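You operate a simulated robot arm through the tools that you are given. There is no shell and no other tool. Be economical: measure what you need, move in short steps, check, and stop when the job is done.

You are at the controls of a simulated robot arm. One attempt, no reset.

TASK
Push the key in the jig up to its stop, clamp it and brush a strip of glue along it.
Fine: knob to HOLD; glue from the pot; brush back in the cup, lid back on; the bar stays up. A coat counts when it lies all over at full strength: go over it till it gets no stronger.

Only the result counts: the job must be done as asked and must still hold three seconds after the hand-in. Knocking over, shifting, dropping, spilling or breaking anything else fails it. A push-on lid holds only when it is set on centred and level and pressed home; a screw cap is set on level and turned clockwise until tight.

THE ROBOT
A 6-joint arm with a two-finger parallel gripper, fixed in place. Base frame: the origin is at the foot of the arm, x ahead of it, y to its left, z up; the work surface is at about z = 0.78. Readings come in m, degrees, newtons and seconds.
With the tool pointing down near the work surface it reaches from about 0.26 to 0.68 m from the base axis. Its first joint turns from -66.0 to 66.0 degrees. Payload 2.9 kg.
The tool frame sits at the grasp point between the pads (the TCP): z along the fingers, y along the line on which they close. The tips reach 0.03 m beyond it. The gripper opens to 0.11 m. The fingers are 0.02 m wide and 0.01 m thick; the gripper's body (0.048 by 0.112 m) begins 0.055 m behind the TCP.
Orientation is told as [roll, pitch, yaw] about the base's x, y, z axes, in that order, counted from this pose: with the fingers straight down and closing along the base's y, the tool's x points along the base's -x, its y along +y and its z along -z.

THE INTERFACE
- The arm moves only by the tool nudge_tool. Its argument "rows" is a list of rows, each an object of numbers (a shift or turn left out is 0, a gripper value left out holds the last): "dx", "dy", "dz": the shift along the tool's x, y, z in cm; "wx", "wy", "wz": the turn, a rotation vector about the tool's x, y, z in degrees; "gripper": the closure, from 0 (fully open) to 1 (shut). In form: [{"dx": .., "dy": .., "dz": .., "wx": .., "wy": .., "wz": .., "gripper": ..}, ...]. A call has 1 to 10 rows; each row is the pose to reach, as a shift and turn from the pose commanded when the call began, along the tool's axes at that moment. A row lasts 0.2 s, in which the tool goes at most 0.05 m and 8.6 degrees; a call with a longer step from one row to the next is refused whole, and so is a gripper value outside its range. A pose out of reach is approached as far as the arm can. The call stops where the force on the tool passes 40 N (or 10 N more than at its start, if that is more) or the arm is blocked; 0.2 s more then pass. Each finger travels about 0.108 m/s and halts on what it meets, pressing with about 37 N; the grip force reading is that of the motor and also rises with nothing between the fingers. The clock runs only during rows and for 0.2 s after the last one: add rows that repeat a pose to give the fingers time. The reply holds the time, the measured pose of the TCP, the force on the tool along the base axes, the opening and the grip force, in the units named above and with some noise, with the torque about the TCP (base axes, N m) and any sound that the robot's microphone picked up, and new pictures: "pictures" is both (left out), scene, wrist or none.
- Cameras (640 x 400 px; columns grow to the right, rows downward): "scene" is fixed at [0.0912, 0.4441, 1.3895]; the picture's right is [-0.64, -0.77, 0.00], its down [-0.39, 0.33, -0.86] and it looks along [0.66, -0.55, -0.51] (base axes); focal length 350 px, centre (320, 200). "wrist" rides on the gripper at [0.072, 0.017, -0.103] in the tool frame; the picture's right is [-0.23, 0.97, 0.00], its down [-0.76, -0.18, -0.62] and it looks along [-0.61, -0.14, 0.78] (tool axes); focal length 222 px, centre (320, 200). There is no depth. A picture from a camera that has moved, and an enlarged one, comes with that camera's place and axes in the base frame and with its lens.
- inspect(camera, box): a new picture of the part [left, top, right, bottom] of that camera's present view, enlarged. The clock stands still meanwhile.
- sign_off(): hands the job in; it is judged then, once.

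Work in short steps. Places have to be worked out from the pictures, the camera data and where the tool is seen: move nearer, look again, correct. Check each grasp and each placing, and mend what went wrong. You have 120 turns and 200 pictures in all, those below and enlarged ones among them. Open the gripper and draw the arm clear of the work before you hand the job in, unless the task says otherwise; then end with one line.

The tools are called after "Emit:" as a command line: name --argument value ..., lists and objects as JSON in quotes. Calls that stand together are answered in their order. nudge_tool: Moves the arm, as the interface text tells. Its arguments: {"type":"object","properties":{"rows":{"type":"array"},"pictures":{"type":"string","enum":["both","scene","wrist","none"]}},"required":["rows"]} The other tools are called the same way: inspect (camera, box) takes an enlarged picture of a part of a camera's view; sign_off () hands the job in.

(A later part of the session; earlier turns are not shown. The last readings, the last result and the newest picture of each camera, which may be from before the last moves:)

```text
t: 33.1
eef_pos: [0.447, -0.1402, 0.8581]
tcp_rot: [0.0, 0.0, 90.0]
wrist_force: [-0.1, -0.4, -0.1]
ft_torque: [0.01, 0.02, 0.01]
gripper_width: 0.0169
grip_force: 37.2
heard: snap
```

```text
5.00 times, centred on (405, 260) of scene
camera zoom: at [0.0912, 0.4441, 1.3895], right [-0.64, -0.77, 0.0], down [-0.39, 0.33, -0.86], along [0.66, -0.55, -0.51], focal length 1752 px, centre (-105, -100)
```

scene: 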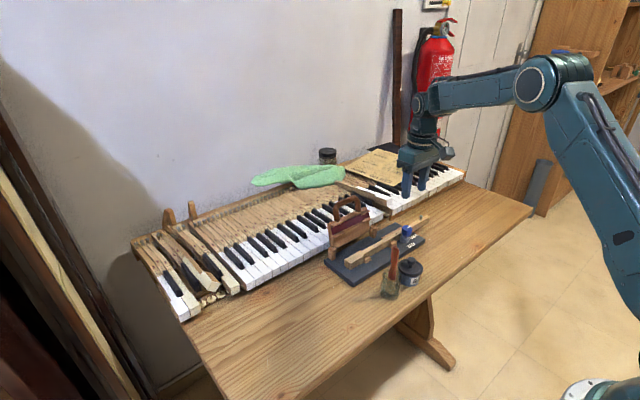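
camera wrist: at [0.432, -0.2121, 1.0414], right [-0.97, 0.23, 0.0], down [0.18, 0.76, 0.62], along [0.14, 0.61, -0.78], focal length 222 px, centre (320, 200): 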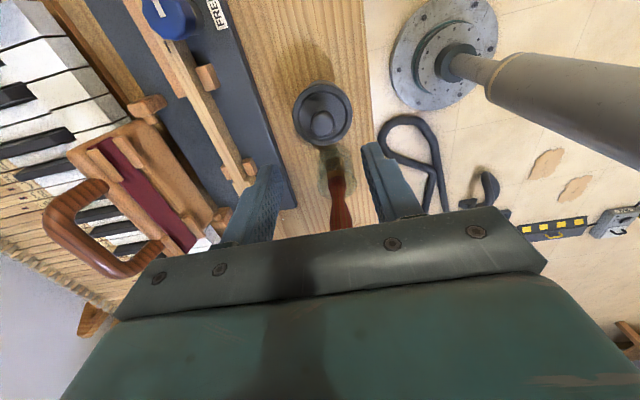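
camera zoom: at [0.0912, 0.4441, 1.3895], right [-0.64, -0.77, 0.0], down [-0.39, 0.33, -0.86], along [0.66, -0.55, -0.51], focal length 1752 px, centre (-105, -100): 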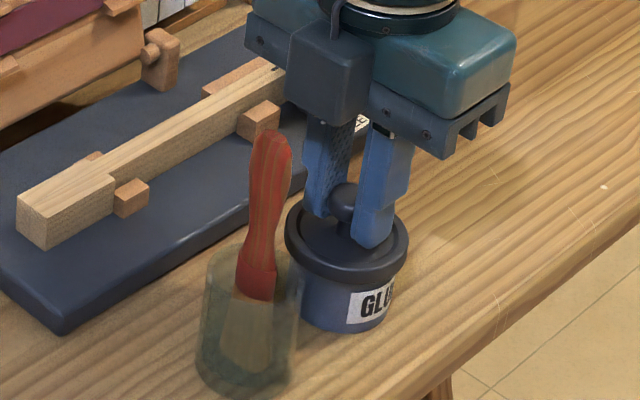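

The lid knob is gripped (17 mm). I lift slowly.

Emit:
nudge_tool --rows '[{"dz": -0.5}, {"dz": -1}, {"dz": -2}, {"dz": -3}, {"dz": -3}]' --pictures "none"

Emit:
inspect --camera "scene" --box '[360, 210, 450, 300]'

```text
t: 34.3
eef_pos: [0.446, -0.1401, 0.8881]
tcp_rot: [-0.1, 0.0, 90.0]
wrist_force: [-0.4, 0.1, 0.1]
ft_torque: [-0.01, 0.02, 0.02]
gripper_width: 0.0167
grip_force: 37.1
```

```text
4.44 times, centred on (405, 255) of scene
camera zoom: at [0.0912, 0.4441, 1.3895], right [-0.64, -0.77, 0.0], down [-0.39, 0.33, -0.86], along [0.66, -0.55, -0.51], focal length 1557 px, centre (-58, -44)
```

zoom: 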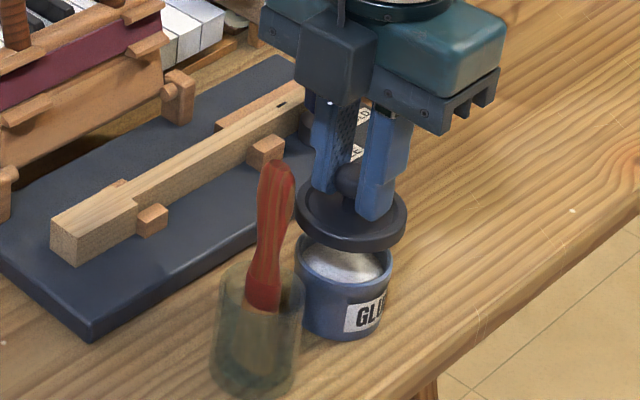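

Lid is off and level; glue visible in the pot. I carry it to a free spot at y≈-0.25 and lower in steps.

Emit:
nudge_tool --rows '[{"dz": -2, "dx": 2}, {"dz": -2, "dx": 5}, {"dz": -2, "dx": 8}, {"dz": -2, "dx": 11}, {"dz": 1, "dx": 11}, {"dz": 3.5, "dx": 11}, {"dz": 3.5, "dx": 11}]' --pictures "none"

Emit:
inspect --camera "scene" --box '[370, 190, 490, 300]'

```text
t: 35.9
eef_pos: [0.445, -0.2515, 0.8523]
tcp_rot: [0.0, 0.0, 90.0]
wrist_force: [-0.7, -0.5, -0.4]
ft_torque: [0.03, 0.0, -0.01]
gripper_width: 0.0168
grip_force: 37.0
```

```text
3.64 times, centred on (430, 245) of scene
camera zoom: at [0.0912, 0.4441, 1.3895], right [-0.64, -0.77, 0.0], down [-0.39, 0.33, -0.86], along [0.66, -0.55, -0.51], focal length 1274 px, centre (-80, 36)
```

zoom: 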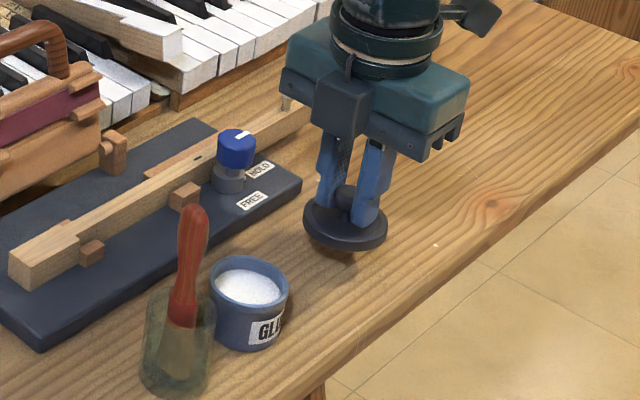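

The lid hangs level. Lower to ≈0.830, then in small steps to contact.

Emit:
nudge_tool --rows '[{"dz": 1}, {"dz": 1.9}, {"dz": 2.1}, {"dz": 2.1}]' --pictures "none"

Emit:
nudge_tool --rows '[{"dz": 0.1}, {"dz": 0.2}, {"dz": 0.3}, {"dz": 0.3}]' --pictures "none"

Emit:
inspect --camera "scene" --box '[390, 200, 460, 270]'

```text
t: 36.9
eef_pos: [0.4457, -0.2512, 0.8315]
tcp_rot: [-0.1, 0.0, 89.9]
wrist_force: [0.1, 0.7, 0.1]
ft_torque: [-0.01, 0.01, 0.02]
gripper_width: 0.017
grip_force: 37.3
```

```text
t: 37.9
eef_pos: [0.4465, -0.2496, 0.8277]
tcp_rot: [-0.1, 0.1, 89.9]
wrist_force: [-0.1, 0.5, -0.3]
ft_torque: [-0.04, 0.02, 0.01]
gripper_width: 0.0168
grip_force: 37.2
```

```text
5.71 times, centred on (425, 235) of scene
camera zoom: at [0.0912, 0.4441, 1.3895], right [-0.64, -0.77, 0.0], down [-0.39, 0.33, -0.86], along [0.66, -0.55, -0.51], focal length 2002 px, centre (-280, 0)
```

zoom: 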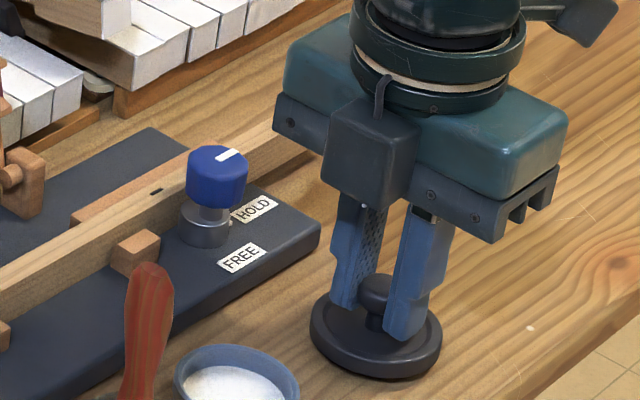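

Near the table; continue by small steps.

Emit:
nudge_tool --rows '[{"dz": 0.1}, {"dz": 0.2}, {"dz": 0.2}]' --pictures "none"

Emit:
nudge_tool --rows '[{"dz": 0.1}, {"dz": 0.2}, {"dz": 0.2}]' --pictures "none"

Emit:
nudge_tool --rows '[{"dz": 0.1}, {"dz": 0.1}]' --pictures "none"

```text
t: 38.7
eef_pos: [0.4456, -0.2506, 0.8275]
tcp_rot: [0.0, 0.0, 90.0]
wrist_force: [0.3, -0.5, -0.1]
ft_torque: [0.02, 0.0, 0.01]
gripper_width: 0.0171
grip_force: 37.3
```

```text
t: 39.5
eef_pos: [0.4462, -0.2507, 0.8248]
tcp_rot: [0.0, 0.0, 90.0]
wrist_force: [-0.2, 0.8, -0.5]
ft_torque: [-0.01, -0.02, 0.01]
gripper_width: 0.017
grip_force: 36.5
```

```text
t: 40.1
eef_pos: [0.4466, -0.2516, 0.8232]
tcp_rot: [-0.1, 0.0, 90.0]
wrist_force: [0.2, 1.1, 1.5]
ft_torque: [-0.02, -0.02, -0.01]
gripper_width: 0.0178
grip_force: 36.9
```

First touch seems at z≈0.823. One more millimetre to confirm.

Emit:
nudge_tool --rows '[{"dz": 0.1}, {"dz": 0.1}]' --pictures "none"

Emit:
inspect --camera "scene" --box '[390, 200, 460, 270]'

```text
t: 40.7
eef_pos: [0.4451, -0.2506, 0.8238]
tcp_rot: [0.0, 0.0, 90.0]
wrist_force: [-4.2, -0.8, 8.9]
ft_torque: [-0.02, -0.09, -0.01]
gripper_width: 0.0186
grip_force: 37.0
```

```text
5.71 times, centred on (425, 235) of scene
camera zoom: at [0.0909, 0.4442, 1.3895], right [-0.64, -0.77, 0.0], down [-0.39, 0.33, -0.86], along [0.66, -0.55, -0.51], focal length 2002 px, centre (-280, 0)
```

zoom: 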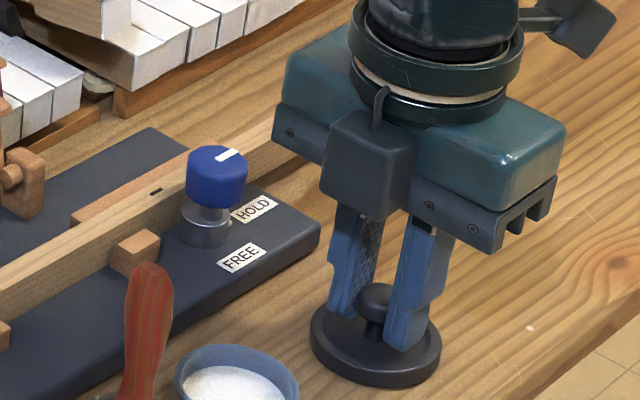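

Lid stands on the table. I open slightly (inside the rim), then rise.

Emit:
nudge_tool --rows '[{"gripper": 0.68}, {"gripper": 0.68}, {"dz": -1, "gripper": 0.68}, {"dz": -3}, {"dz": -7}, {"dz": -11}, {"dz": -11}]' --pictures "wrist"

Emit:
inspect --camera "scene" --box '[370, 190, 490, 300]'

```text
t: 42.3
eef_pos: [0.4464, -0.2507, 0.9331]
tcp_rot: [0.0, -0.1, 90.0]
wrist_force: [0.8, 0.5, 0.4]
ft_torque: [-0.01, 0.0, -0.01]
gripper_width: 0.0351
grip_force: 0.0
camera wrist: at [0.4289, -0.3223, 1.0371], right [-0.97, 0.23, 0.0], down [0.18, 0.76, 0.62], along [0.14, 0.61, -0.78], focal length 222 px, centre (320, 200)
```

wrist: 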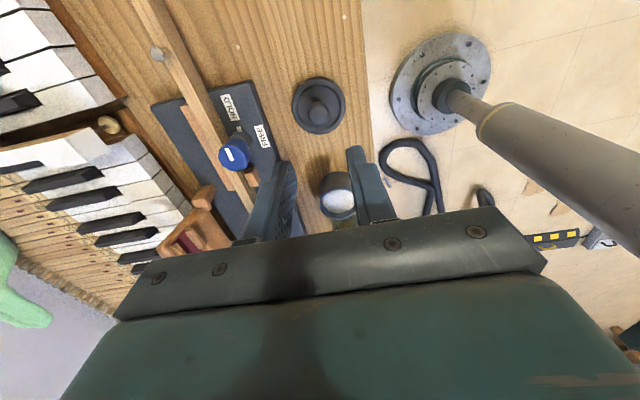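

```text
3.64 times, centred on (430, 245) of scene
camera zoom: at [0.0911, 0.4441, 1.3895], right [-0.64, -0.77, 0.0], down [-0.39, 0.33, -0.86], along [0.66, -0.55, -0.51], focal length 1274 px, centre (-80, 36)
```

zoom: 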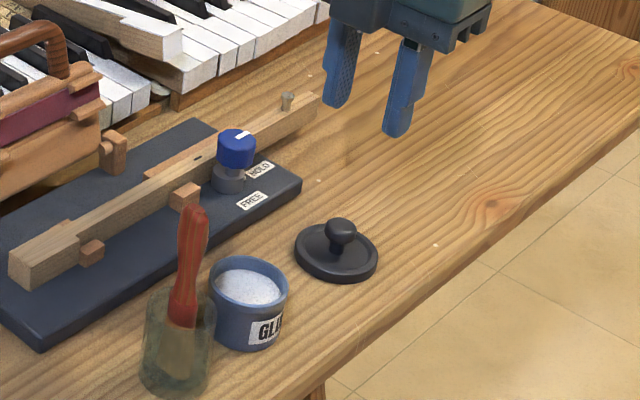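

Lid rests safely at (0.446,-0.251). Now toward the brush: rise, turn back to yaw 0 and stop above it.

Emit:
nudge_tool --rows '[{"dz": -3, "wz": 8.5, "gripper": 0.5}, {"dz": -5, "dx": -2, "wz": 17}, {"dz": -5, "dx": -4.5, "wz": 25.5}, {"dz": -5, "dx": -7, "wz": 34}, {"dz": -5, "dx": -9.5, "wz": 42.5}, {"dz": -5, "dx": -12, "wz": 51}, {"dz": -5, "dx": -14, "wz": 59.5}, {"dz": -5, "dx": -16, "wz": 68}, {"dz": -5, "dx": -18.3, "wz": 76.5}, {"dz": -5, "dx": -18.3, "wz": 85}]' --pictures "none"

Emit:
nudge_tool --rows '[{"wz": 5}, {"wz": 5, "dz": 1}, {"wz": 5, "dz": 1}]' --pictures "wrist"

Emit:
inspect --camera "wrist" --box '[260, 60, 380, 180]'

Emit:
inspect --camera "scene" --box '[350, 230, 430, 310]'

```text
t: 44.5
eef_pos: [0.4448, -0.0668, 0.9825]
tcp_rot: [0.0, -0.2, 4.9]
wrist_force: [-0.6, -0.7, -1.0]
ft_torque: [0.02, -0.01, 0.02]
gripper_width: 0.0551
grip_force: 0.1
```

```text
t: 45.3
eef_pos: [0.4473, -0.0671, 0.9717]
tcp_rot: [0.1, -0.1, 0.1]
wrist_force: [-0.4, -0.3, -0.1]
ft_torque: [0.0, 0.0, -0.01]
gripper_width: 0.055
grip_force: 0.0
camera wrist: at [0.3739, -0.0493, 1.076], right [0.23, 0.97, 0.0], down [0.76, -0.18, 0.62], along [0.61, -0.14, -0.78], focal length 222 px, centre (320, 200)
```

wrist: 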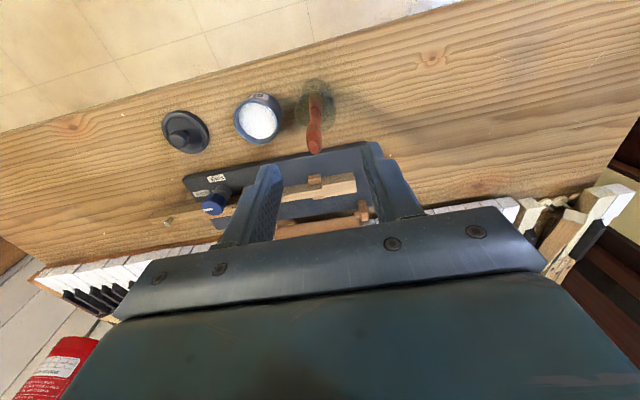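

```text
3.33 times, centred on (320, 120) of wrist
camera zoom: at [0.3739, -0.0493, 1.076], right [0.23, 0.97, 0.0], down [0.76, -0.18, 0.62], along [0.61, -0.14, -0.78], focal length 740 px, centre (320, 467)
```

zoom: 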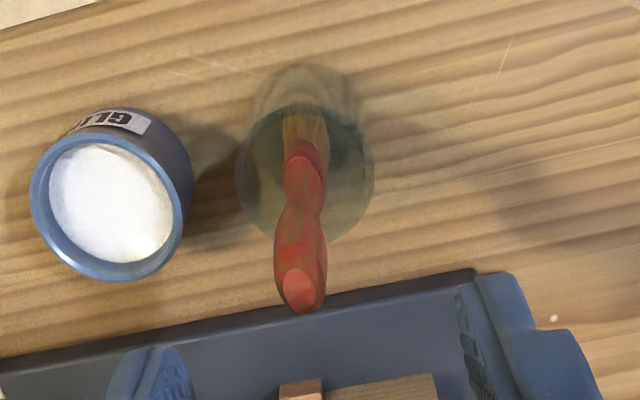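

```text
5.00 times, centred on (390, 270) of scene
camera zoom: at [0.0912, 0.4441, 1.3895], right [-0.64, -0.77, 0.0], down [-0.39, 0.33, -0.86], along [0.66, -0.55, -0.51], focal length 1752 px, centre (-30, -150)
```

zoom: 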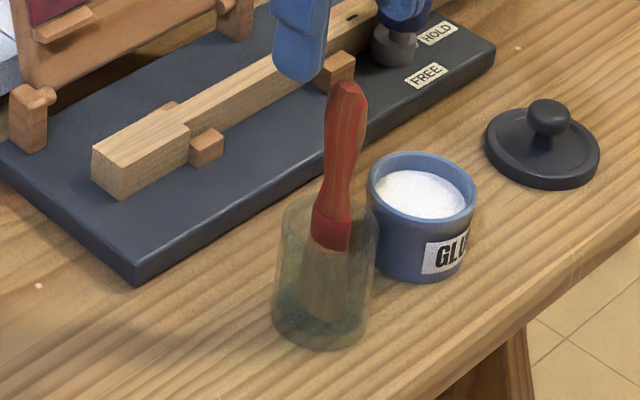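

Brush handle tip ≈ (0.450,-0.071,0.908), nearly upright. I descend around the handle to TCP 0.875 and close.

Emit:
nudge_tool --rows '[{"dx": -0.15, "dy": -0.37, "dz": 4}, {"dx": -0.15, "dy": -0.37, "dz": 7}, {"dx": -0.15, "dy": -0.37, "dz": 9.6}, {"dx": -0.15, "dy": -0.37, "dz": 9.6}]' --pictures "wrist"

Emit:
inspect --camera "scene" --box '[350, 230, 430, 310]'

```text
t: 46.3
eef_pos: [0.4475, -0.0713, 0.8757]
tcp_rot: [0.0, 0.0, 0.1]
wrist_force: [0.3, -0.7, 0.7]
ft_torque: [-0.01, 0.03, 0.0]
gripper_width: 0.0548
grip_force: 0.0
camera wrist: at [0.3745, -0.0537, 0.9799], right [0.23, 0.97, 0.0], down [0.76, -0.18, 0.62], along [0.61, -0.14, -0.78], focal length 222 px, centre (320, 200)
```

wrist: 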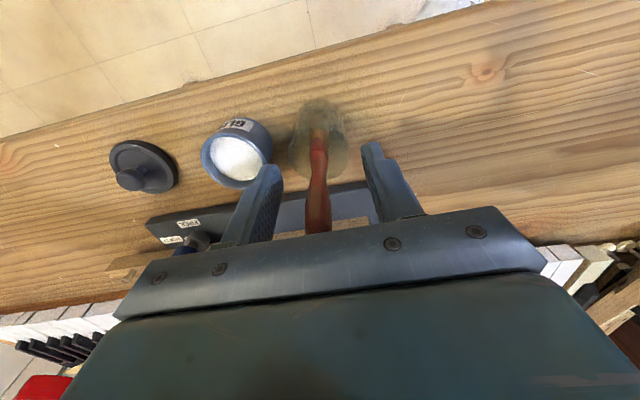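

```text
5.00 times, centred on (390, 270) of scene
camera zoom: at [0.0912, 0.4441, 1.3895], right [-0.64, -0.77, 0.0], down [-0.39, 0.33, -0.86], along [0.66, -0.55, -0.51], focal length 1752 px, centre (-30, -150)
```

zoom: 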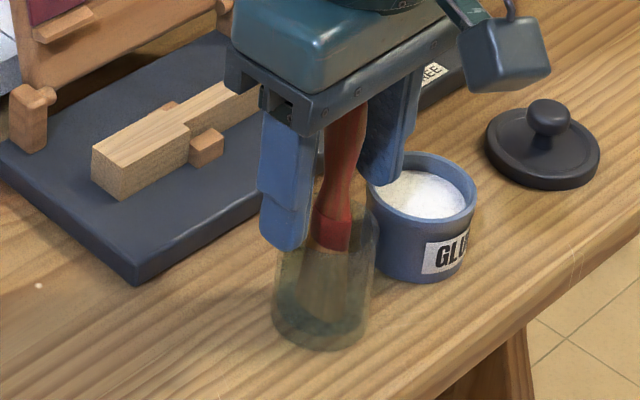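

The handle is centred between the fingers. Close.

Emit:
nudge_tool --rows '[{"gripper": 0.75}, {"gripper": 0.8}, {"gripper": 1}, {"gripper": 1}, {"gripper": 1}]' --pictures "none"

Emit:
inspect --camera "wrist" --box '[240, 80, 400, 240]'

Emit:
inspect --camera "scene" --box '[350, 230, 430, 310]'

```text
t: 47.5
eef_pos: [0.4485, -0.0704, 0.8772]
tcp_rot: [0.0, 0.0, 0.0]
wrist_force: [-1.4, -0.2, -0.5]
ft_torque: [-0.02, 0.01, 0.01]
gripper_width: 0.0117
grip_force: 37.1
```

```text
2.50 times, centred on (320, 160) of wrist
camera zoom: at [0.3746, -0.0536, 0.9803], right [0.23, 0.97, 0.0], down [0.76, -0.18, 0.62], along [0.61, -0.14, -0.78], focal length 555 px, centre (320, 300)
```

zoom: 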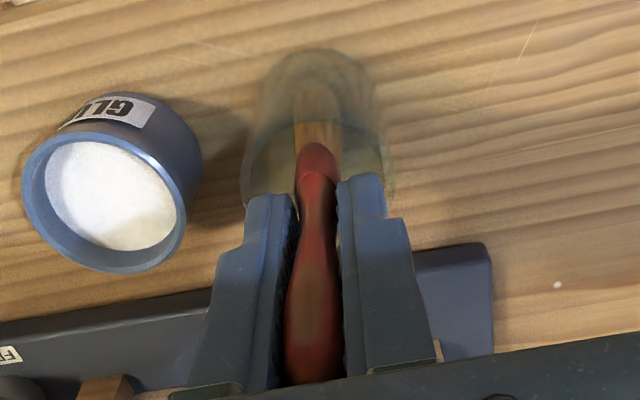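

```text
5.00 times, centred on (390, 270) of scene
camera zoom: at [0.0912, 0.4441, 1.3895], right [-0.64, -0.77, 0.0], down [-0.39, 0.33, -0.86], along [0.66, -0.55, -0.51], focal length 1752 px, centre (-30, -150)
```

zoom: 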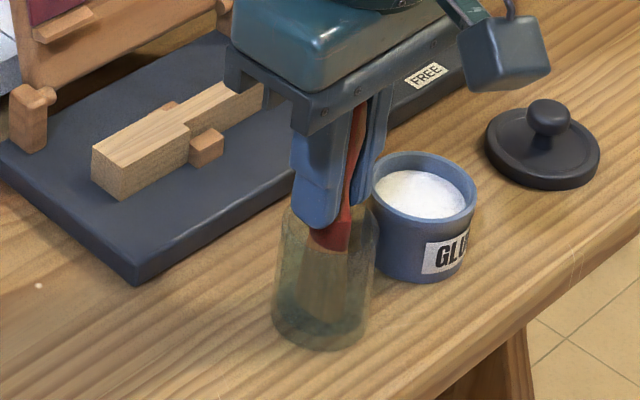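

Brush gripped (11.7 mm). I lift it straight up out of the cup.

Emit:
nudge_tool --rows '[{"dz": -2}, {"dz": -4}, {"dz": -6}, {"dz": -8}, {"dz": -10}, {"dz": -10}]'

Emit:
inspect --camera "scene" --box '[350, 190, 450, 300]'

Emit:
inspect --camera "wrist" --box '[220, 60, 420, 240]'

```text
t: 48.9
eef_pos: [0.4468, -0.0703, 0.9778]
tcp_rot: [0.0, 0.0, 0.0]
wrist_force: [0.0, 0.4, 0.3]
ft_torque: [0.05, 0.01, -0.03]
gripper_width: 0.0118
grip_force: 36.6
camera wrist: at [0.3752, -0.0527, 1.0811], right [0.23, 0.97, 0.0], down [0.76, -0.18, 0.62], along [0.61, -0.14, -0.78], focal length 222 px, centre (320, 200)
```

scene: 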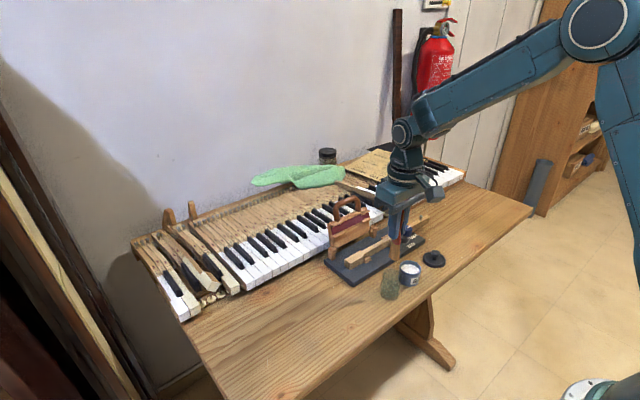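
wrist: 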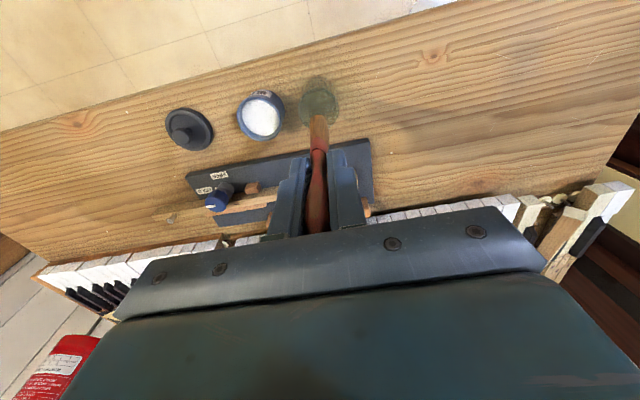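

```text
3.64 times, centred on (400, 245) of scene
camera zoom: at [0.0912, 0.4441, 1.3895], right [-0.64, -0.77, 0.0], down [-0.39, 0.33, -0.86], along [0.66, -0.55, -0.51], focal length 1274 px, centre (29, 36)
```

zoom: 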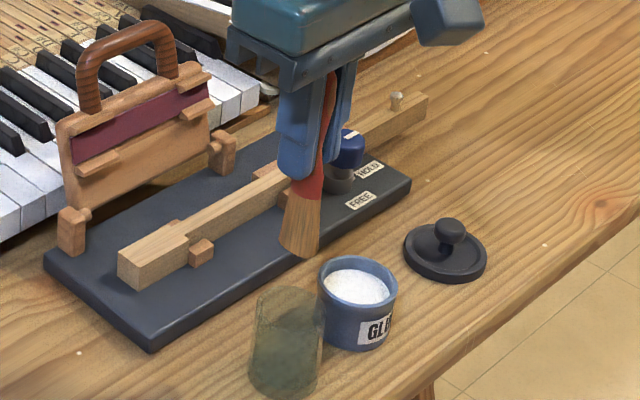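

```text
2.22 times, centred on (320, 150) of wrist
camera zoom: at [0.3752, -0.0527, 1.0811], right [0.23, 0.97, 0.0], down [0.76, -0.18, 0.62], along [0.61, -0.14, -0.78], focal length 494 px, centre (320, 311)
```

zoom: 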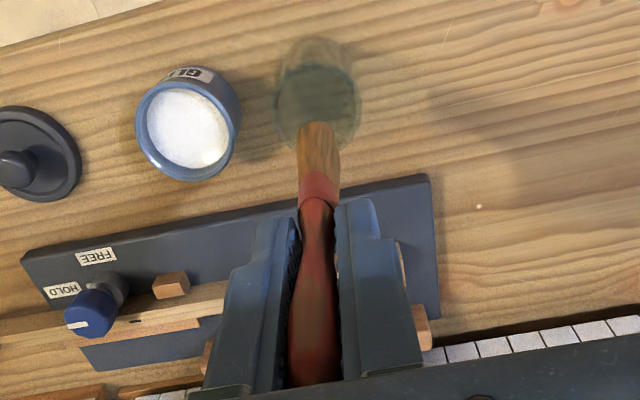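

Brush is flat, ~3 cm wide along x, tip at about TCP+(-0.004,+0.002,-0.097). I move over the pot (0.445,-0.140) and dip.

Emit:
nudge_tool --rows '[{"dx": -0.1, "dy": -4}, {"dx": -0.2, "dy": -7.1}, {"dx": -0.2, "dy": -7.1, "dz": 3}, {"dx": -0.2, "dy": -7.1, "dz": 5}, {"dx": -0.2, "dy": -7.1, "dz": 5}]' --pictures "none"

Emit:
inspect --camera "scene" --box '[360, 210, 450, 300]'

Emit:
inspect --camera "wrist" --box '[240, 60, 400, 200]'

```text
t: 50.1
eef_pos: [0.4473, -0.142, 0.925]
tcp_rot: [0.0, 0.0, 0.0]
wrist_force: [0.2, -0.7, -1.1]
ft_torque: [0.0, 0.01, 0.0]
gripper_width: 0.0116
grip_force: 36.7
```

```text
4.44 times, centred on (405, 255) of scene
camera zoom: at [0.0912, 0.4441, 1.3895], right [-0.64, -0.77, 0.0], down [-0.39, 0.33, -0.86], along [0.66, -0.55, -0.51], focal length 1557 px, centre (-58, -44)
```

zoom: 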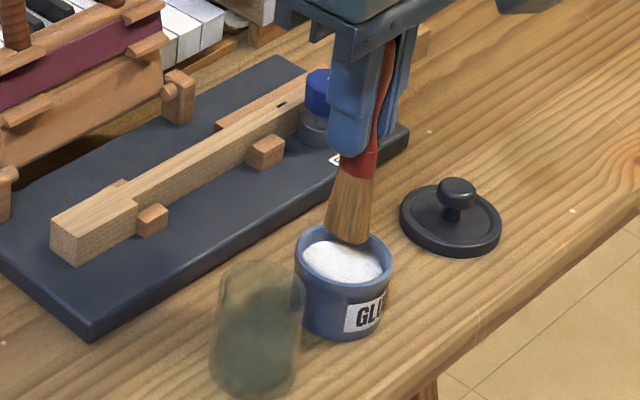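

```text
2.86 times, centred on (320, 130) of wrist
camera zoom: at [0.376, -0.1246, 1.0293], right [0.23, 0.97, 0.0], down [0.76, -0.18, 0.62], along [0.61, -0.14, -0.78], focal length 635 px, centre (320, 400)
```

zoom: 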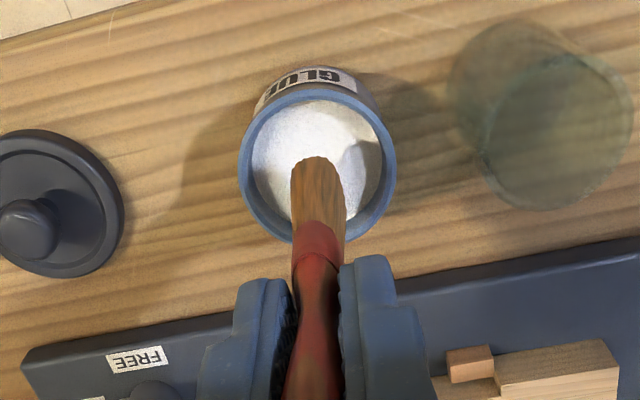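

Well centred. Dip 3 cm deeper, then lift.

Emit:
nudge_tool --rows '[{"dz": 1}, {"dz": 2}, {"dz": 2.8}, {"dz": 2.8}, {"dz": 2.8}]' --pictures "none"

Emit:
inspect --camera "scene" --box '[360, 210, 450, 300]'

```text
t: 51.3
eef_pos: [0.4479, -0.1422, 0.8983]
tcp_rot: [-0.1, 0.0, 0.0]
wrist_force: [0.0, 0.3, -0.3]
ft_torque: [0.02, -0.02, -0.03]
gripper_width: 0.0114
grip_force: 36.8
```

```text
4.44 times, centred on (405, 255) of scene
camera zoom: at [0.0912, 0.4441, 1.3895], right [-0.64, -0.77, 0.0], down [-0.39, 0.33, -0.86], along [0.66, -0.55, -0.51], focal length 1557 px, centre (-58, -44)
```

zoom: 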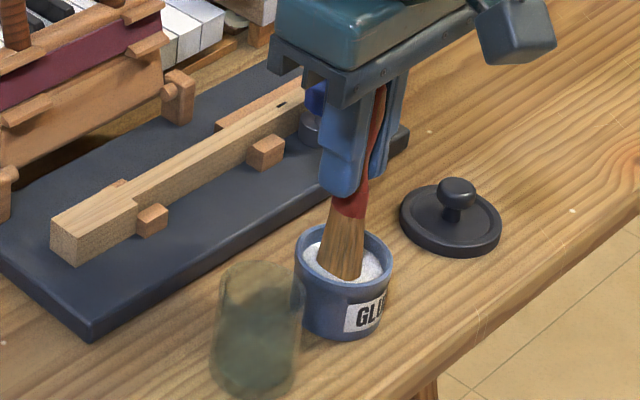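

The tip just enters the glue; 7 mm deeper, then lift 9 cm and look.

Emit:
nudge_tool --rows '[{"dz": 0.4}, {"dz": 0.7}, {"dz": 0.7}, {"dz": 0}, {"dz": -1}, {"dz": -2}, {"dz": -4}, {"dz": -6}, {"dz": -8}, {"dz": -8}]' --pictures "none"

Emit:
inspect --camera "scene" --box '[360, 190, 450, 300]'

Emit:
inspect --camera "wrist" --box '[180, 60, 460, 235]'

```text
t: 53.5
eef_pos: [0.4508, -0.1425, 0.9778]
tcp_rot: [0.0, -0.1, -0.1]
wrist_force: [-0.8, -0.6, -0.1]
ft_torque: [-0.02, 0.01, 0.01]
gripper_width: 0.012
grip_force: 37.5
```

```text
3.64 times, centred on (405, 245) of scene
camera zoom: at [0.0912, 0.4441, 1.3895], right [-0.64, -0.77, 0.0], down [-0.39, 0.33, -0.86], along [0.66, -0.55, -0.51], focal length 1274 px, centre (11, 36)
```

zoom: 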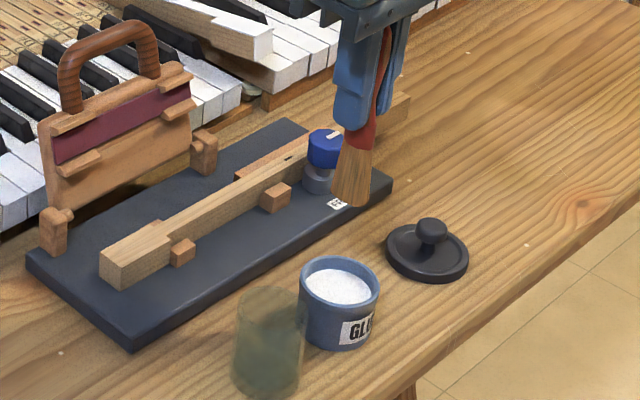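

```text
2.29 times, centred on (320, 148) of wrist
camera zoom: at [0.3783, -0.1249, 1.0817], right [0.23, 0.97, 0.0], down [0.76, -0.18, 0.62], along [0.61, -0.14, -0.78], focal length 508 px, centre (320, 320)
```

zoom: 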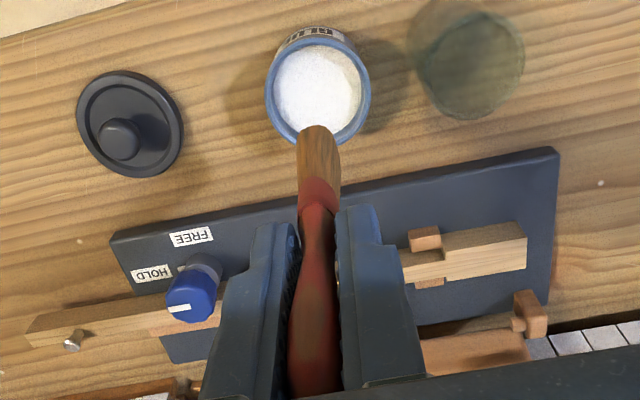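

No glue is obvious on the bristles; I zoom to check.

Emit:
inspect --camera "scene" --box '[400, 220, 425, 255]'

Emit:
inspect --camera "wrist" --box '[295, 60, 345, 160]'

```text
11.43 times, centred on (412, 238) of scene
camera zoom: at [0.0912, 0.4441, 1.3895], right [-0.64, -0.77, 0.0], down [-0.39, 0.33, -0.86], along [0.66, -0.55, -0.51], focal length 4004 px, centre (-737, -229)
```

zoom: 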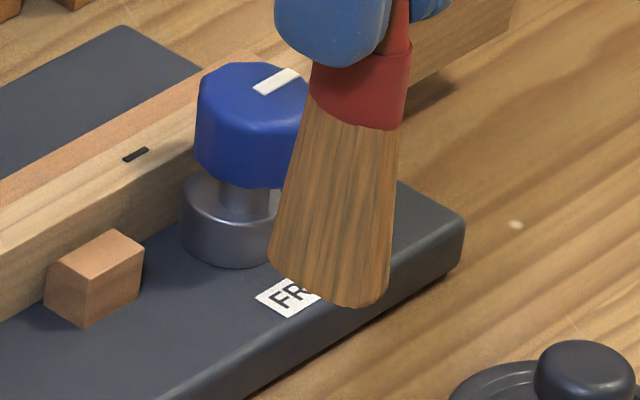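

```text
4.00 times, centred on (320, 110) of wrist
camera zoom: at [0.3783, -0.1249, 1.0817], right [0.23, 0.97, 0.0], down [0.76, -0.18, 0.62], along [0.61, -0.14, -0.78], focal length 888 px, centre (320, 560)
```

zoom: 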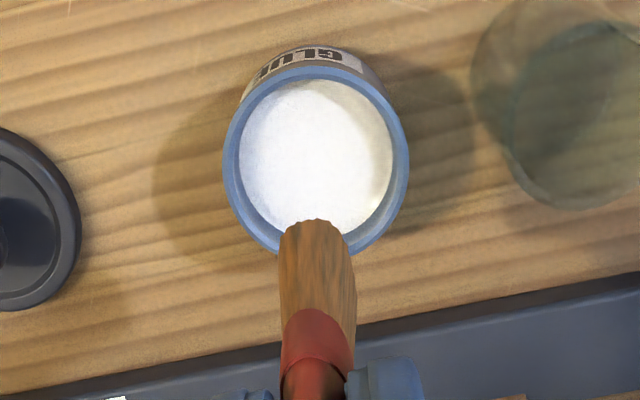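

No visible glue. I dip again, deeper (TCP ≈0.886) and with dwell, looking while inside.

Emit:
nudge_tool --rows '[{"dz": 4}, {"dz": 7}, {"dz": 8}, {"dz": 8.7}, {"dz": 9.1}, {"dz": 9.1}]' --pictures "none"

Emit:
inspect --camera "scene" --box '[385, 240, 435, 290]'

Emit:
inspect --camera "wrist" --box '[270, 60, 370, 160]'

```text
t: 54.9
eef_pos: [0.4496, -0.1421, 0.8908]
tcp_rot: [-0.1, -0.2, 0.0]
wrist_force: [-5.0, 2.5, 26.3]
ft_torque: [0.23, 0.47, 0.0]
gripper_width: 0.012
grip_force: 36.8
```

```text
8.00 times, centred on (410, 265) of scene
camera zoom: at [0.0907, 0.4443, 1.3895], right [-0.64, -0.77, 0.0], down [-0.39, 0.33, -0.86], along [0.66, -0.55, -0.51], focal length 2803 px, centre (-400, -320)
```

zoom: 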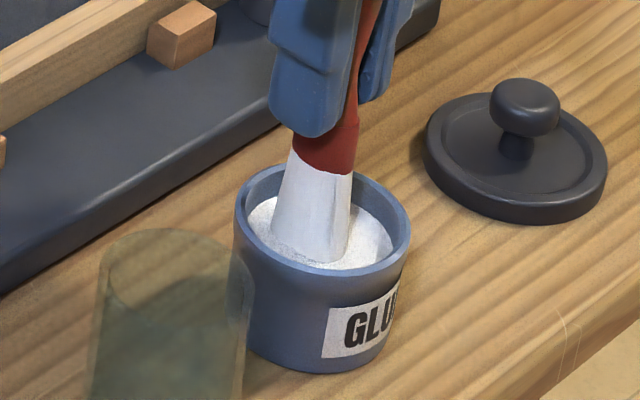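

```text
4.00 times, centred on (320, 110) of wrist
camera zoom: at [0.3775, -0.1241, 0.9935], right [0.23, 0.97, 0.0], down [0.76, -0.18, 0.63], along [0.61, -0.14, -0.78], focal length 888 px, centre (320, 560)
```

zoom: 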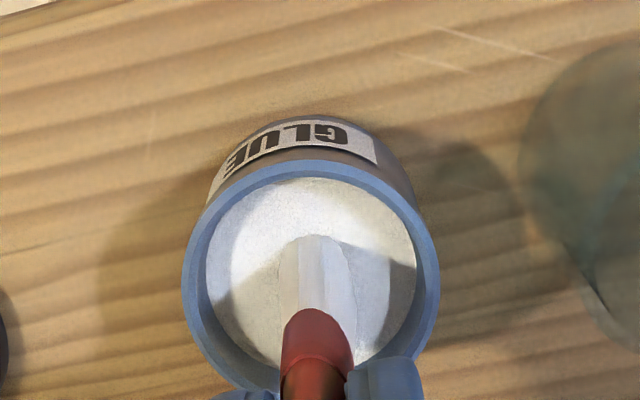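

Bristles are now white with glue. I lift out gently and carry the brush above the key, near y≈-0.12.

Emit:
nudge_tool --rows '[{"dz": -0.5}, {"dz": -2}, {"dz": -5}, {"dz": -8.5}, {"dz": -8.5}, {"dz": -8.5, "dx": -3.5, "dy": 0.6}, {"dz": -8.5, "dx": -7, "dy": 1.2}, {"dz": -8.5, "dx": -11.1, "dy": 2}, {"dz": -6, "dx": -11.1, "dy": 2}, {"dz": -6, "dx": -11.1, "dy": 2}]' --pictures "wrist"

Emit:
inspect --camera "scene" --box '[325, 200, 435, 290]'

Emit:
inspect --camera "wrist" --box '[220, 80, 420, 210]'

```text
t: 57.1
eef_pos: [0.5604, -0.12, 0.948]
tcp_rot: [-0.1, -0.1, 0.0]
wrist_force: [0.9, 0.2, -0.3]
ft_torque: [0.04, 0.0, 0.0]
gripper_width: 0.0116
grip_force: 36.8
camera wrist: at [0.4888, -0.1037, 1.0513], right [0.23, 0.97, 0.0], down [0.76, -0.18, 0.62], along [0.61, -0.14, -0.78], focal length 222 px, centre (320, 200)
```

wrist: 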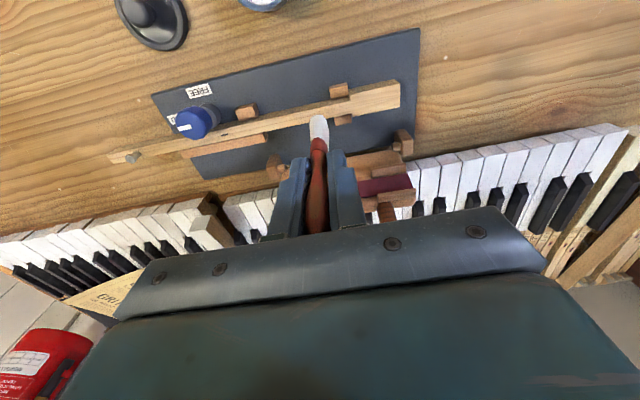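

```text
4.44 times, centred on (380, 245) of scene
camera zoom: at [0.0912, 0.4441, 1.3895], right [-0.64, -0.77, 0.0], down [-0.39, 0.33, -0.86], along [0.66, -0.55, -0.51], focal length 1557 px, centre (53, 0)
```

zoom: 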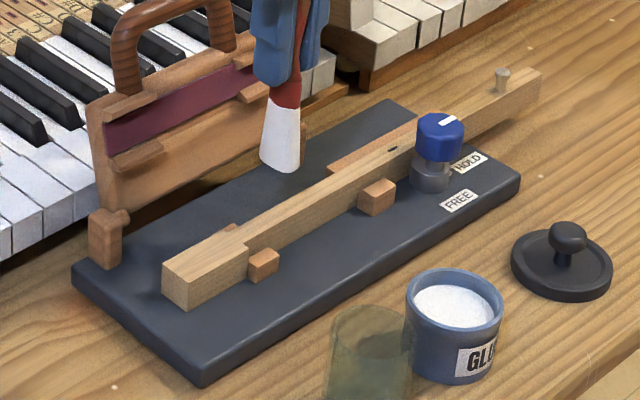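

```text
3.08 times, centred on (320, 145) of wrist
camera zoom: at [0.4888, -0.1037, 1.0513], right [0.23, 0.97, 0.0], down [0.76, -0.18, 0.62], along [0.61, -0.14, -0.78], focal length 684 px, centre (320, 369)
```

zoom: 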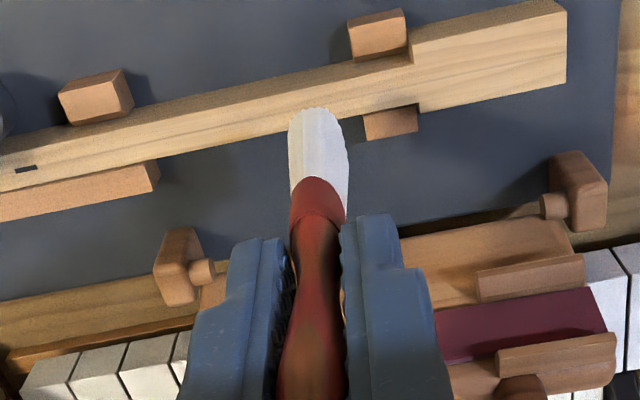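

The loaded brush hangs above the key, x about right (key centre ≈0.560). I lower toward the key in steps.

Emit:
nudge_tool --rows '[{"dz": 1.5}, {"dz": 2.5}, {"dz": 2.5}]' --pictures "none"

Emit:
inspect --camera "scene" --box '[350, 205, 410, 265]'

Emit:
inspect --camera "wrist" --box '[260, 80, 380, 180]'

```text
t: 57.9
eef_pos: [0.5605, -0.1213, 0.923]
tcp_rot: [0.0, -0.1, 0.1]
wrist_force: [0.2, -0.6, -0.8]
ft_torque: [-0.01, 0.01, 0.03]
gripper_width: 0.0116
grip_force: 37.2
```

```text
6.67 times, centred on (380, 235) of scene
camera zoom: at [0.0912, 0.4441, 1.3895], right [-0.64, -0.77, 0.0], down [-0.39, 0.33, -0.86], along [0.66, -0.55, -0.51], focal length 2336 px, centre (-80, -33)
```

zoom: 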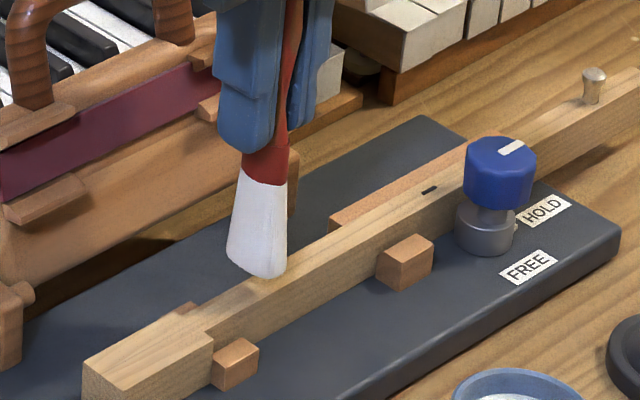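

```text
4.00 times, centred on (320, 130) of wrist
camera zoom: at [0.4881, -0.1043, 1.0263], right [0.23, 0.97, 0.0], down [0.76, -0.18, 0.62], along [0.61, -0.14, -0.78], focal length 888 px, centre (320, 480)
```

zoom: 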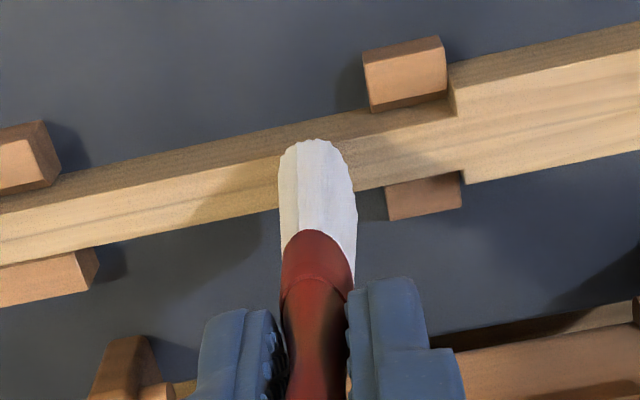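

The tip hovers just over the key. Lower to contact.

Emit:
nudge_tool --rows '[{"dz": 0.3}, {"dz": 0.6}, {"dz": 0.6}]' --pictures "none"

Emit:
nudge_tool --rows '[{"dz": 0.2}, {"dz": 0.3}, {"dz": 0.3}]' --pictures "none"

Emit:
inspect --camera "scene" --box '[350, 205, 410, 265]'

```text
t: 58.7
eef_pos: [0.5609, -0.1224, 0.9167]
tcp_rot: [0.0, -0.1, 0.0]
wrist_force: [0.0, 1.8, -0.4]
ft_torque: [-0.03, 0.0, -0.02]
gripper_width: 0.0117
grip_force: 36.8
```

```text
t: 59.5
eef_pos: [0.559, -0.1229, 0.9148]
tcp_rot: [0.0, -0.1, -0.1]
wrist_force: [0.3, -0.7, 0.6]
ft_torque: [0.03, -0.03, -0.02]
gripper_width: 0.0117
grip_force: 37.0
```

```text
6.67 times, centred on (380, 235) of scene
camera zoom: at [0.0912, 0.4441, 1.3895], right [-0.64, -0.77, 0.0], down [-0.39, 0.33, -0.86], along [0.66, -0.55, -0.51], focal length 2336 px, centre (-80, -33)
```

zoom: 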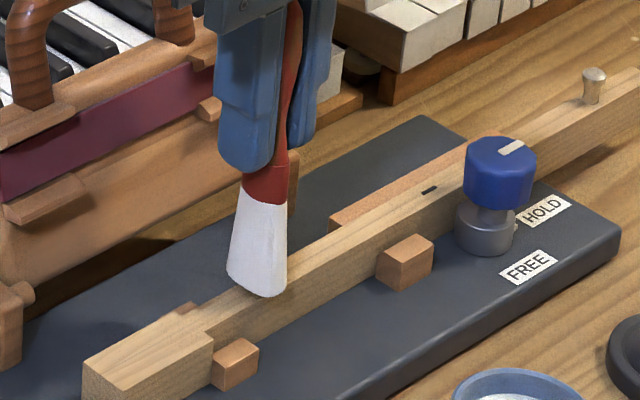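

Almost touching; 1–2 mm more.

Emit:
nudge_tool --rows '[{"dz": 0.15}, {"dz": 0.15}]' --pictures "none"

Emit:
nudge_tool --rows '[{"dz": 0.15}, {"dz": 0.15}]' --pictures "none"

Emit:
inspect --camera "scene" --box '[350, 205, 410, 265]'

Emit:
inspect --camera "wrist" --box '[260, 80, 380, 180]'

```text
t: 60.1
eef_pos: [0.5589, -0.123, 0.9124]
tcp_rot: [0.0, 0.0, -0.1]
wrist_force: [-1.0, -0.2, -0.1]
ft_torque: [0.01, 0.02, -0.01]
gripper_width: 0.0118
grip_force: 37.0
```

```text
t: 60.7
eef_pos: [0.5591, -0.1218, 0.9111]
tcp_rot: [-0.1, 0.0, 0.0]
wrist_force: [0.3, 0.1, 0.1]
ft_torque: [-0.03, -0.06, -0.02]
gripper_width: 0.0118
grip_force: 37.0
```

```text
6.67 times, centred on (380, 235) of scene
camera zoom: at [0.0912, 0.4441, 1.3895], right [-0.64, -0.77, 0.0], down [-0.39, 0.33, -0.86], along [0.66, -0.55, -0.51], focal length 2336 px, centre (-80, -33)
```

zoom: 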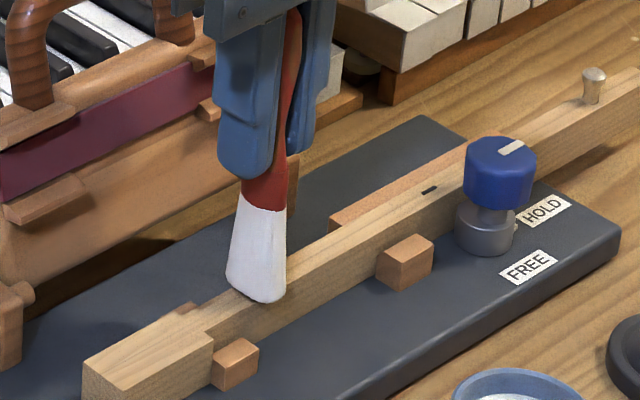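

```text
4.00 times, centred on (320, 130) of wrist
camera zoom: at [0.4877, -0.1047, 1.0146], right [0.23, 0.97, 0.0], down [0.76, -0.18, 0.62], along [0.61, -0.14, -0.78], focal length 888 px, centre (320, 480)
```

zoom: 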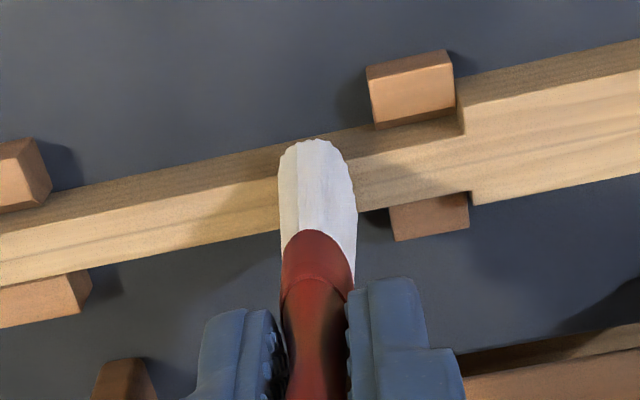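

The brush now touches but overhangs the key's front edge by ~4 mm. I shift +x 4 mm, press 2 mm, and stroke toward the knob then to the head.

Emit:
nudge_tool --rows '[{"dx": -0.4}, {"dx": -0.4, "dz": 0.2}, {"dx": -0.4, "dz": 0.2, "dy": -1.5}, {"dx": -0.4, "dz": 0.2, "dy": -3}, {"dx": -0.4, "dz": 0.2, "dy": -4.5}, {"dx": -0.4, "dz": 0.2, "dy": -3}, {"dx": -0.4, "dz": 0.2, "dy": -1.5}, {"dx": -0.4, "dz": 0.2, "dy": 0}, {"dx": -0.4, "dz": 0.2, "dy": 0}]' --pictures "none"

Emit:
inspect --camera "scene" --box '[340, 205, 420, 275]'

Emit:
inspect --camera "wrist" --box '[220, 80, 420, 180]'

```text
t: 62.7
eef_pos: [0.5654, -0.1215, 0.9084]
tcp_rot: [0.0, -0.1, 0.0]
wrist_force: [-0.5, -0.2, 3.3]
ft_torque: [-0.04, 0.04, 0.01]
gripper_width: 0.0117
grip_force: 37.3
```

```text
5.71 times, centred on (380, 240) of scene
camera zoom: at [0.0911, 0.4441, 1.3895], right [-0.64, -0.77, 0.0], down [-0.39, 0.33, -0.86], along [0.66, -0.55, -0.51], focal length 2002 px, centre (-23, -29)
```

zoom: 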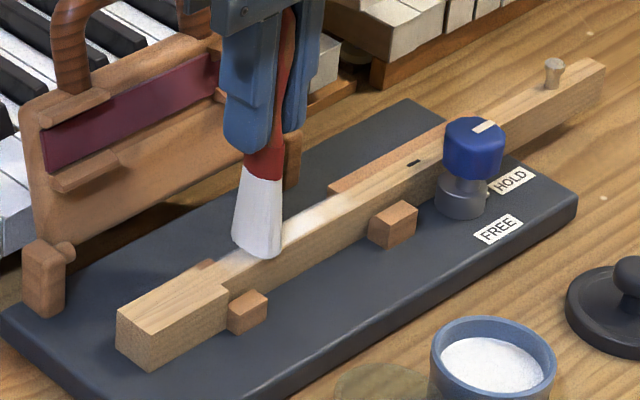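

```text
3.20 times, centred on (320, 130) of wrist
camera zoom: at [0.4924, -0.1045, 1.012], right [0.23, 0.97, 0.0], down [0.76, -0.18, 0.62], along [0.61, -0.14, -0.78], focal length 711 px, centre (320, 424)
```

zoom: 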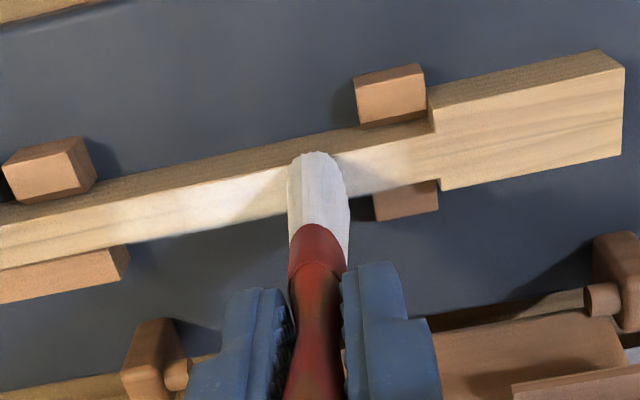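

Glue lies along the shank. I continue the stroke to the head end and back.

Emit:
nudge_tool --rows '[{"dy": 1.5}, {"dy": 3}, {"dy": 4.5}, {"dy": 6.3}, {"dy": 4.5}, {"dy": 3}, {"dy": 1.5}, {"dy": 0}, {"dy": -1.5}, {"dy": -3}]' --pictures "none"

Emit:
nudge_tool --rows '[{"dy": -1.5}, {"dy": -3}, {"dy": -4.5}, {"dy": -6}, {"dy": -4.5}, {"dy": -3}, {"dy": -1.5}, {"dy": 0}, {"dy": 0}]' --pictures "none"

Emit:
inspect --camera "scene" --box '[340, 205, 420, 275]'

Emit:
inspect --camera "wrist" --box '[220, 60, 460, 200]'

```text
t: 64.9
eef_pos: [0.5648, -0.1526, 0.9089]
tcp_rot: [0.0, 0.0, 0.0]
wrist_force: [-0.3, -0.9, -0.3]
ft_torque: [0.0, 0.01, 0.0]
gripper_width: 0.0118
grip_force: 37.3
```

```text
t: 66.9
eef_pos: [0.5651, -0.1513, 0.9091]
tcp_rot: [0.0, -0.1, 0.0]
wrist_force: [-0.1, -0.7, 0.5]
ft_torque: [-0.01, -0.03, 0.03]
gripper_width: 0.0116
grip_force: 37.1
```

```text
5.71 times, centred on (380, 240) of scene
camera zoom: at [0.0911, 0.4441, 1.3895], right [-0.64, -0.77, 0.0], down [-0.39, 0.33, -0.86], along [0.66, -0.55, -0.51], focal length 2002 px, centre (-23, -29)
```

zoom: 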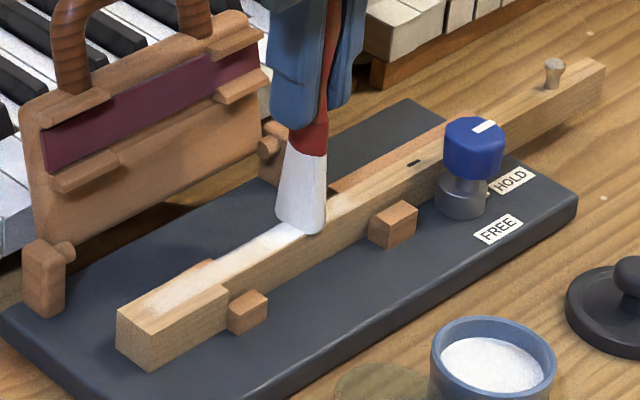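

```text
2.67 times, centred on (340, 130) of wrist
camera zoom: at [0.4918, -0.1333, 1.0121], right [0.23, 0.97, 0.0], down [0.76, -0.18, 0.62], along [0.61, -0.14, -0.78], focal length 592 px, centre (267, 387)
```

zoom: 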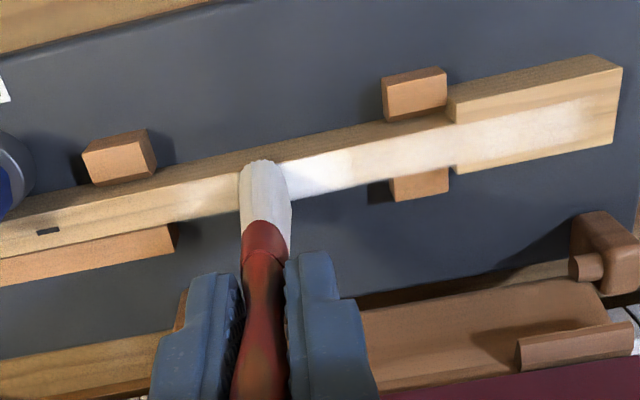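

Coat is strong in the middle, weaker at the head and thin toward the knob. I press 1.5 mm more and stroke toward the knob and back.

Emit:
nudge_tool --rows '[{"dz": 0.15}, {"dz": 0.15, "dy": -1.5}, {"dz": 0.15, "dy": -3}, {"dz": 0.15, "dy": -4.5}, {"dz": 0.15, "dy": -6}, {"dz": 0.15, "dy": -4.5}, {"dz": 0.15, "dy": -3}, {"dz": 0.15, "dy": -1.5}, {"dz": 0.15, "dy": 0}, {"dz": 0.15, "dy": 1}]' --pictures "none"

Emit:
inspect --camera "wrist" --box '[180, 60, 420, 200]'

```text
t: 69.1
eef_pos: [0.5634, -0.1422, 0.9085]
tcp_rot: [0.1, 0.0, -0.1]
wrist_force: [0.9, -5.0, 11.4]
ft_torque: [-0.38, -0.02, 0.04]
gripper_width: 0.012
grip_force: 36.8
```

```text
2.67 times, centred on (300, 130) of wrist
camera zoom: at [0.4914, -0.125, 1.0117], right [0.23, 0.97, 0.0], down [0.76, -0.18, 0.62], along [0.61, -0.14, -0.78], focal length 592 px, centre (373, 387)
```

zoom: 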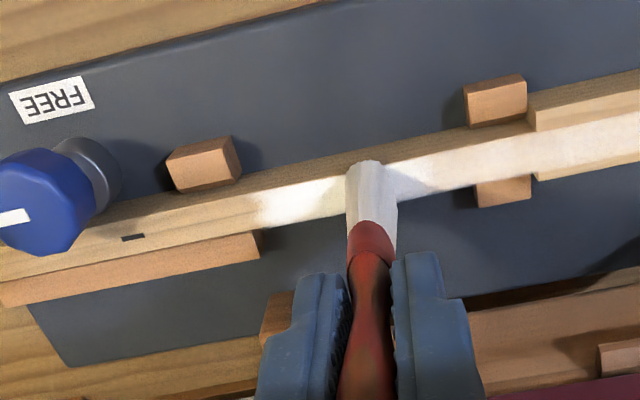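

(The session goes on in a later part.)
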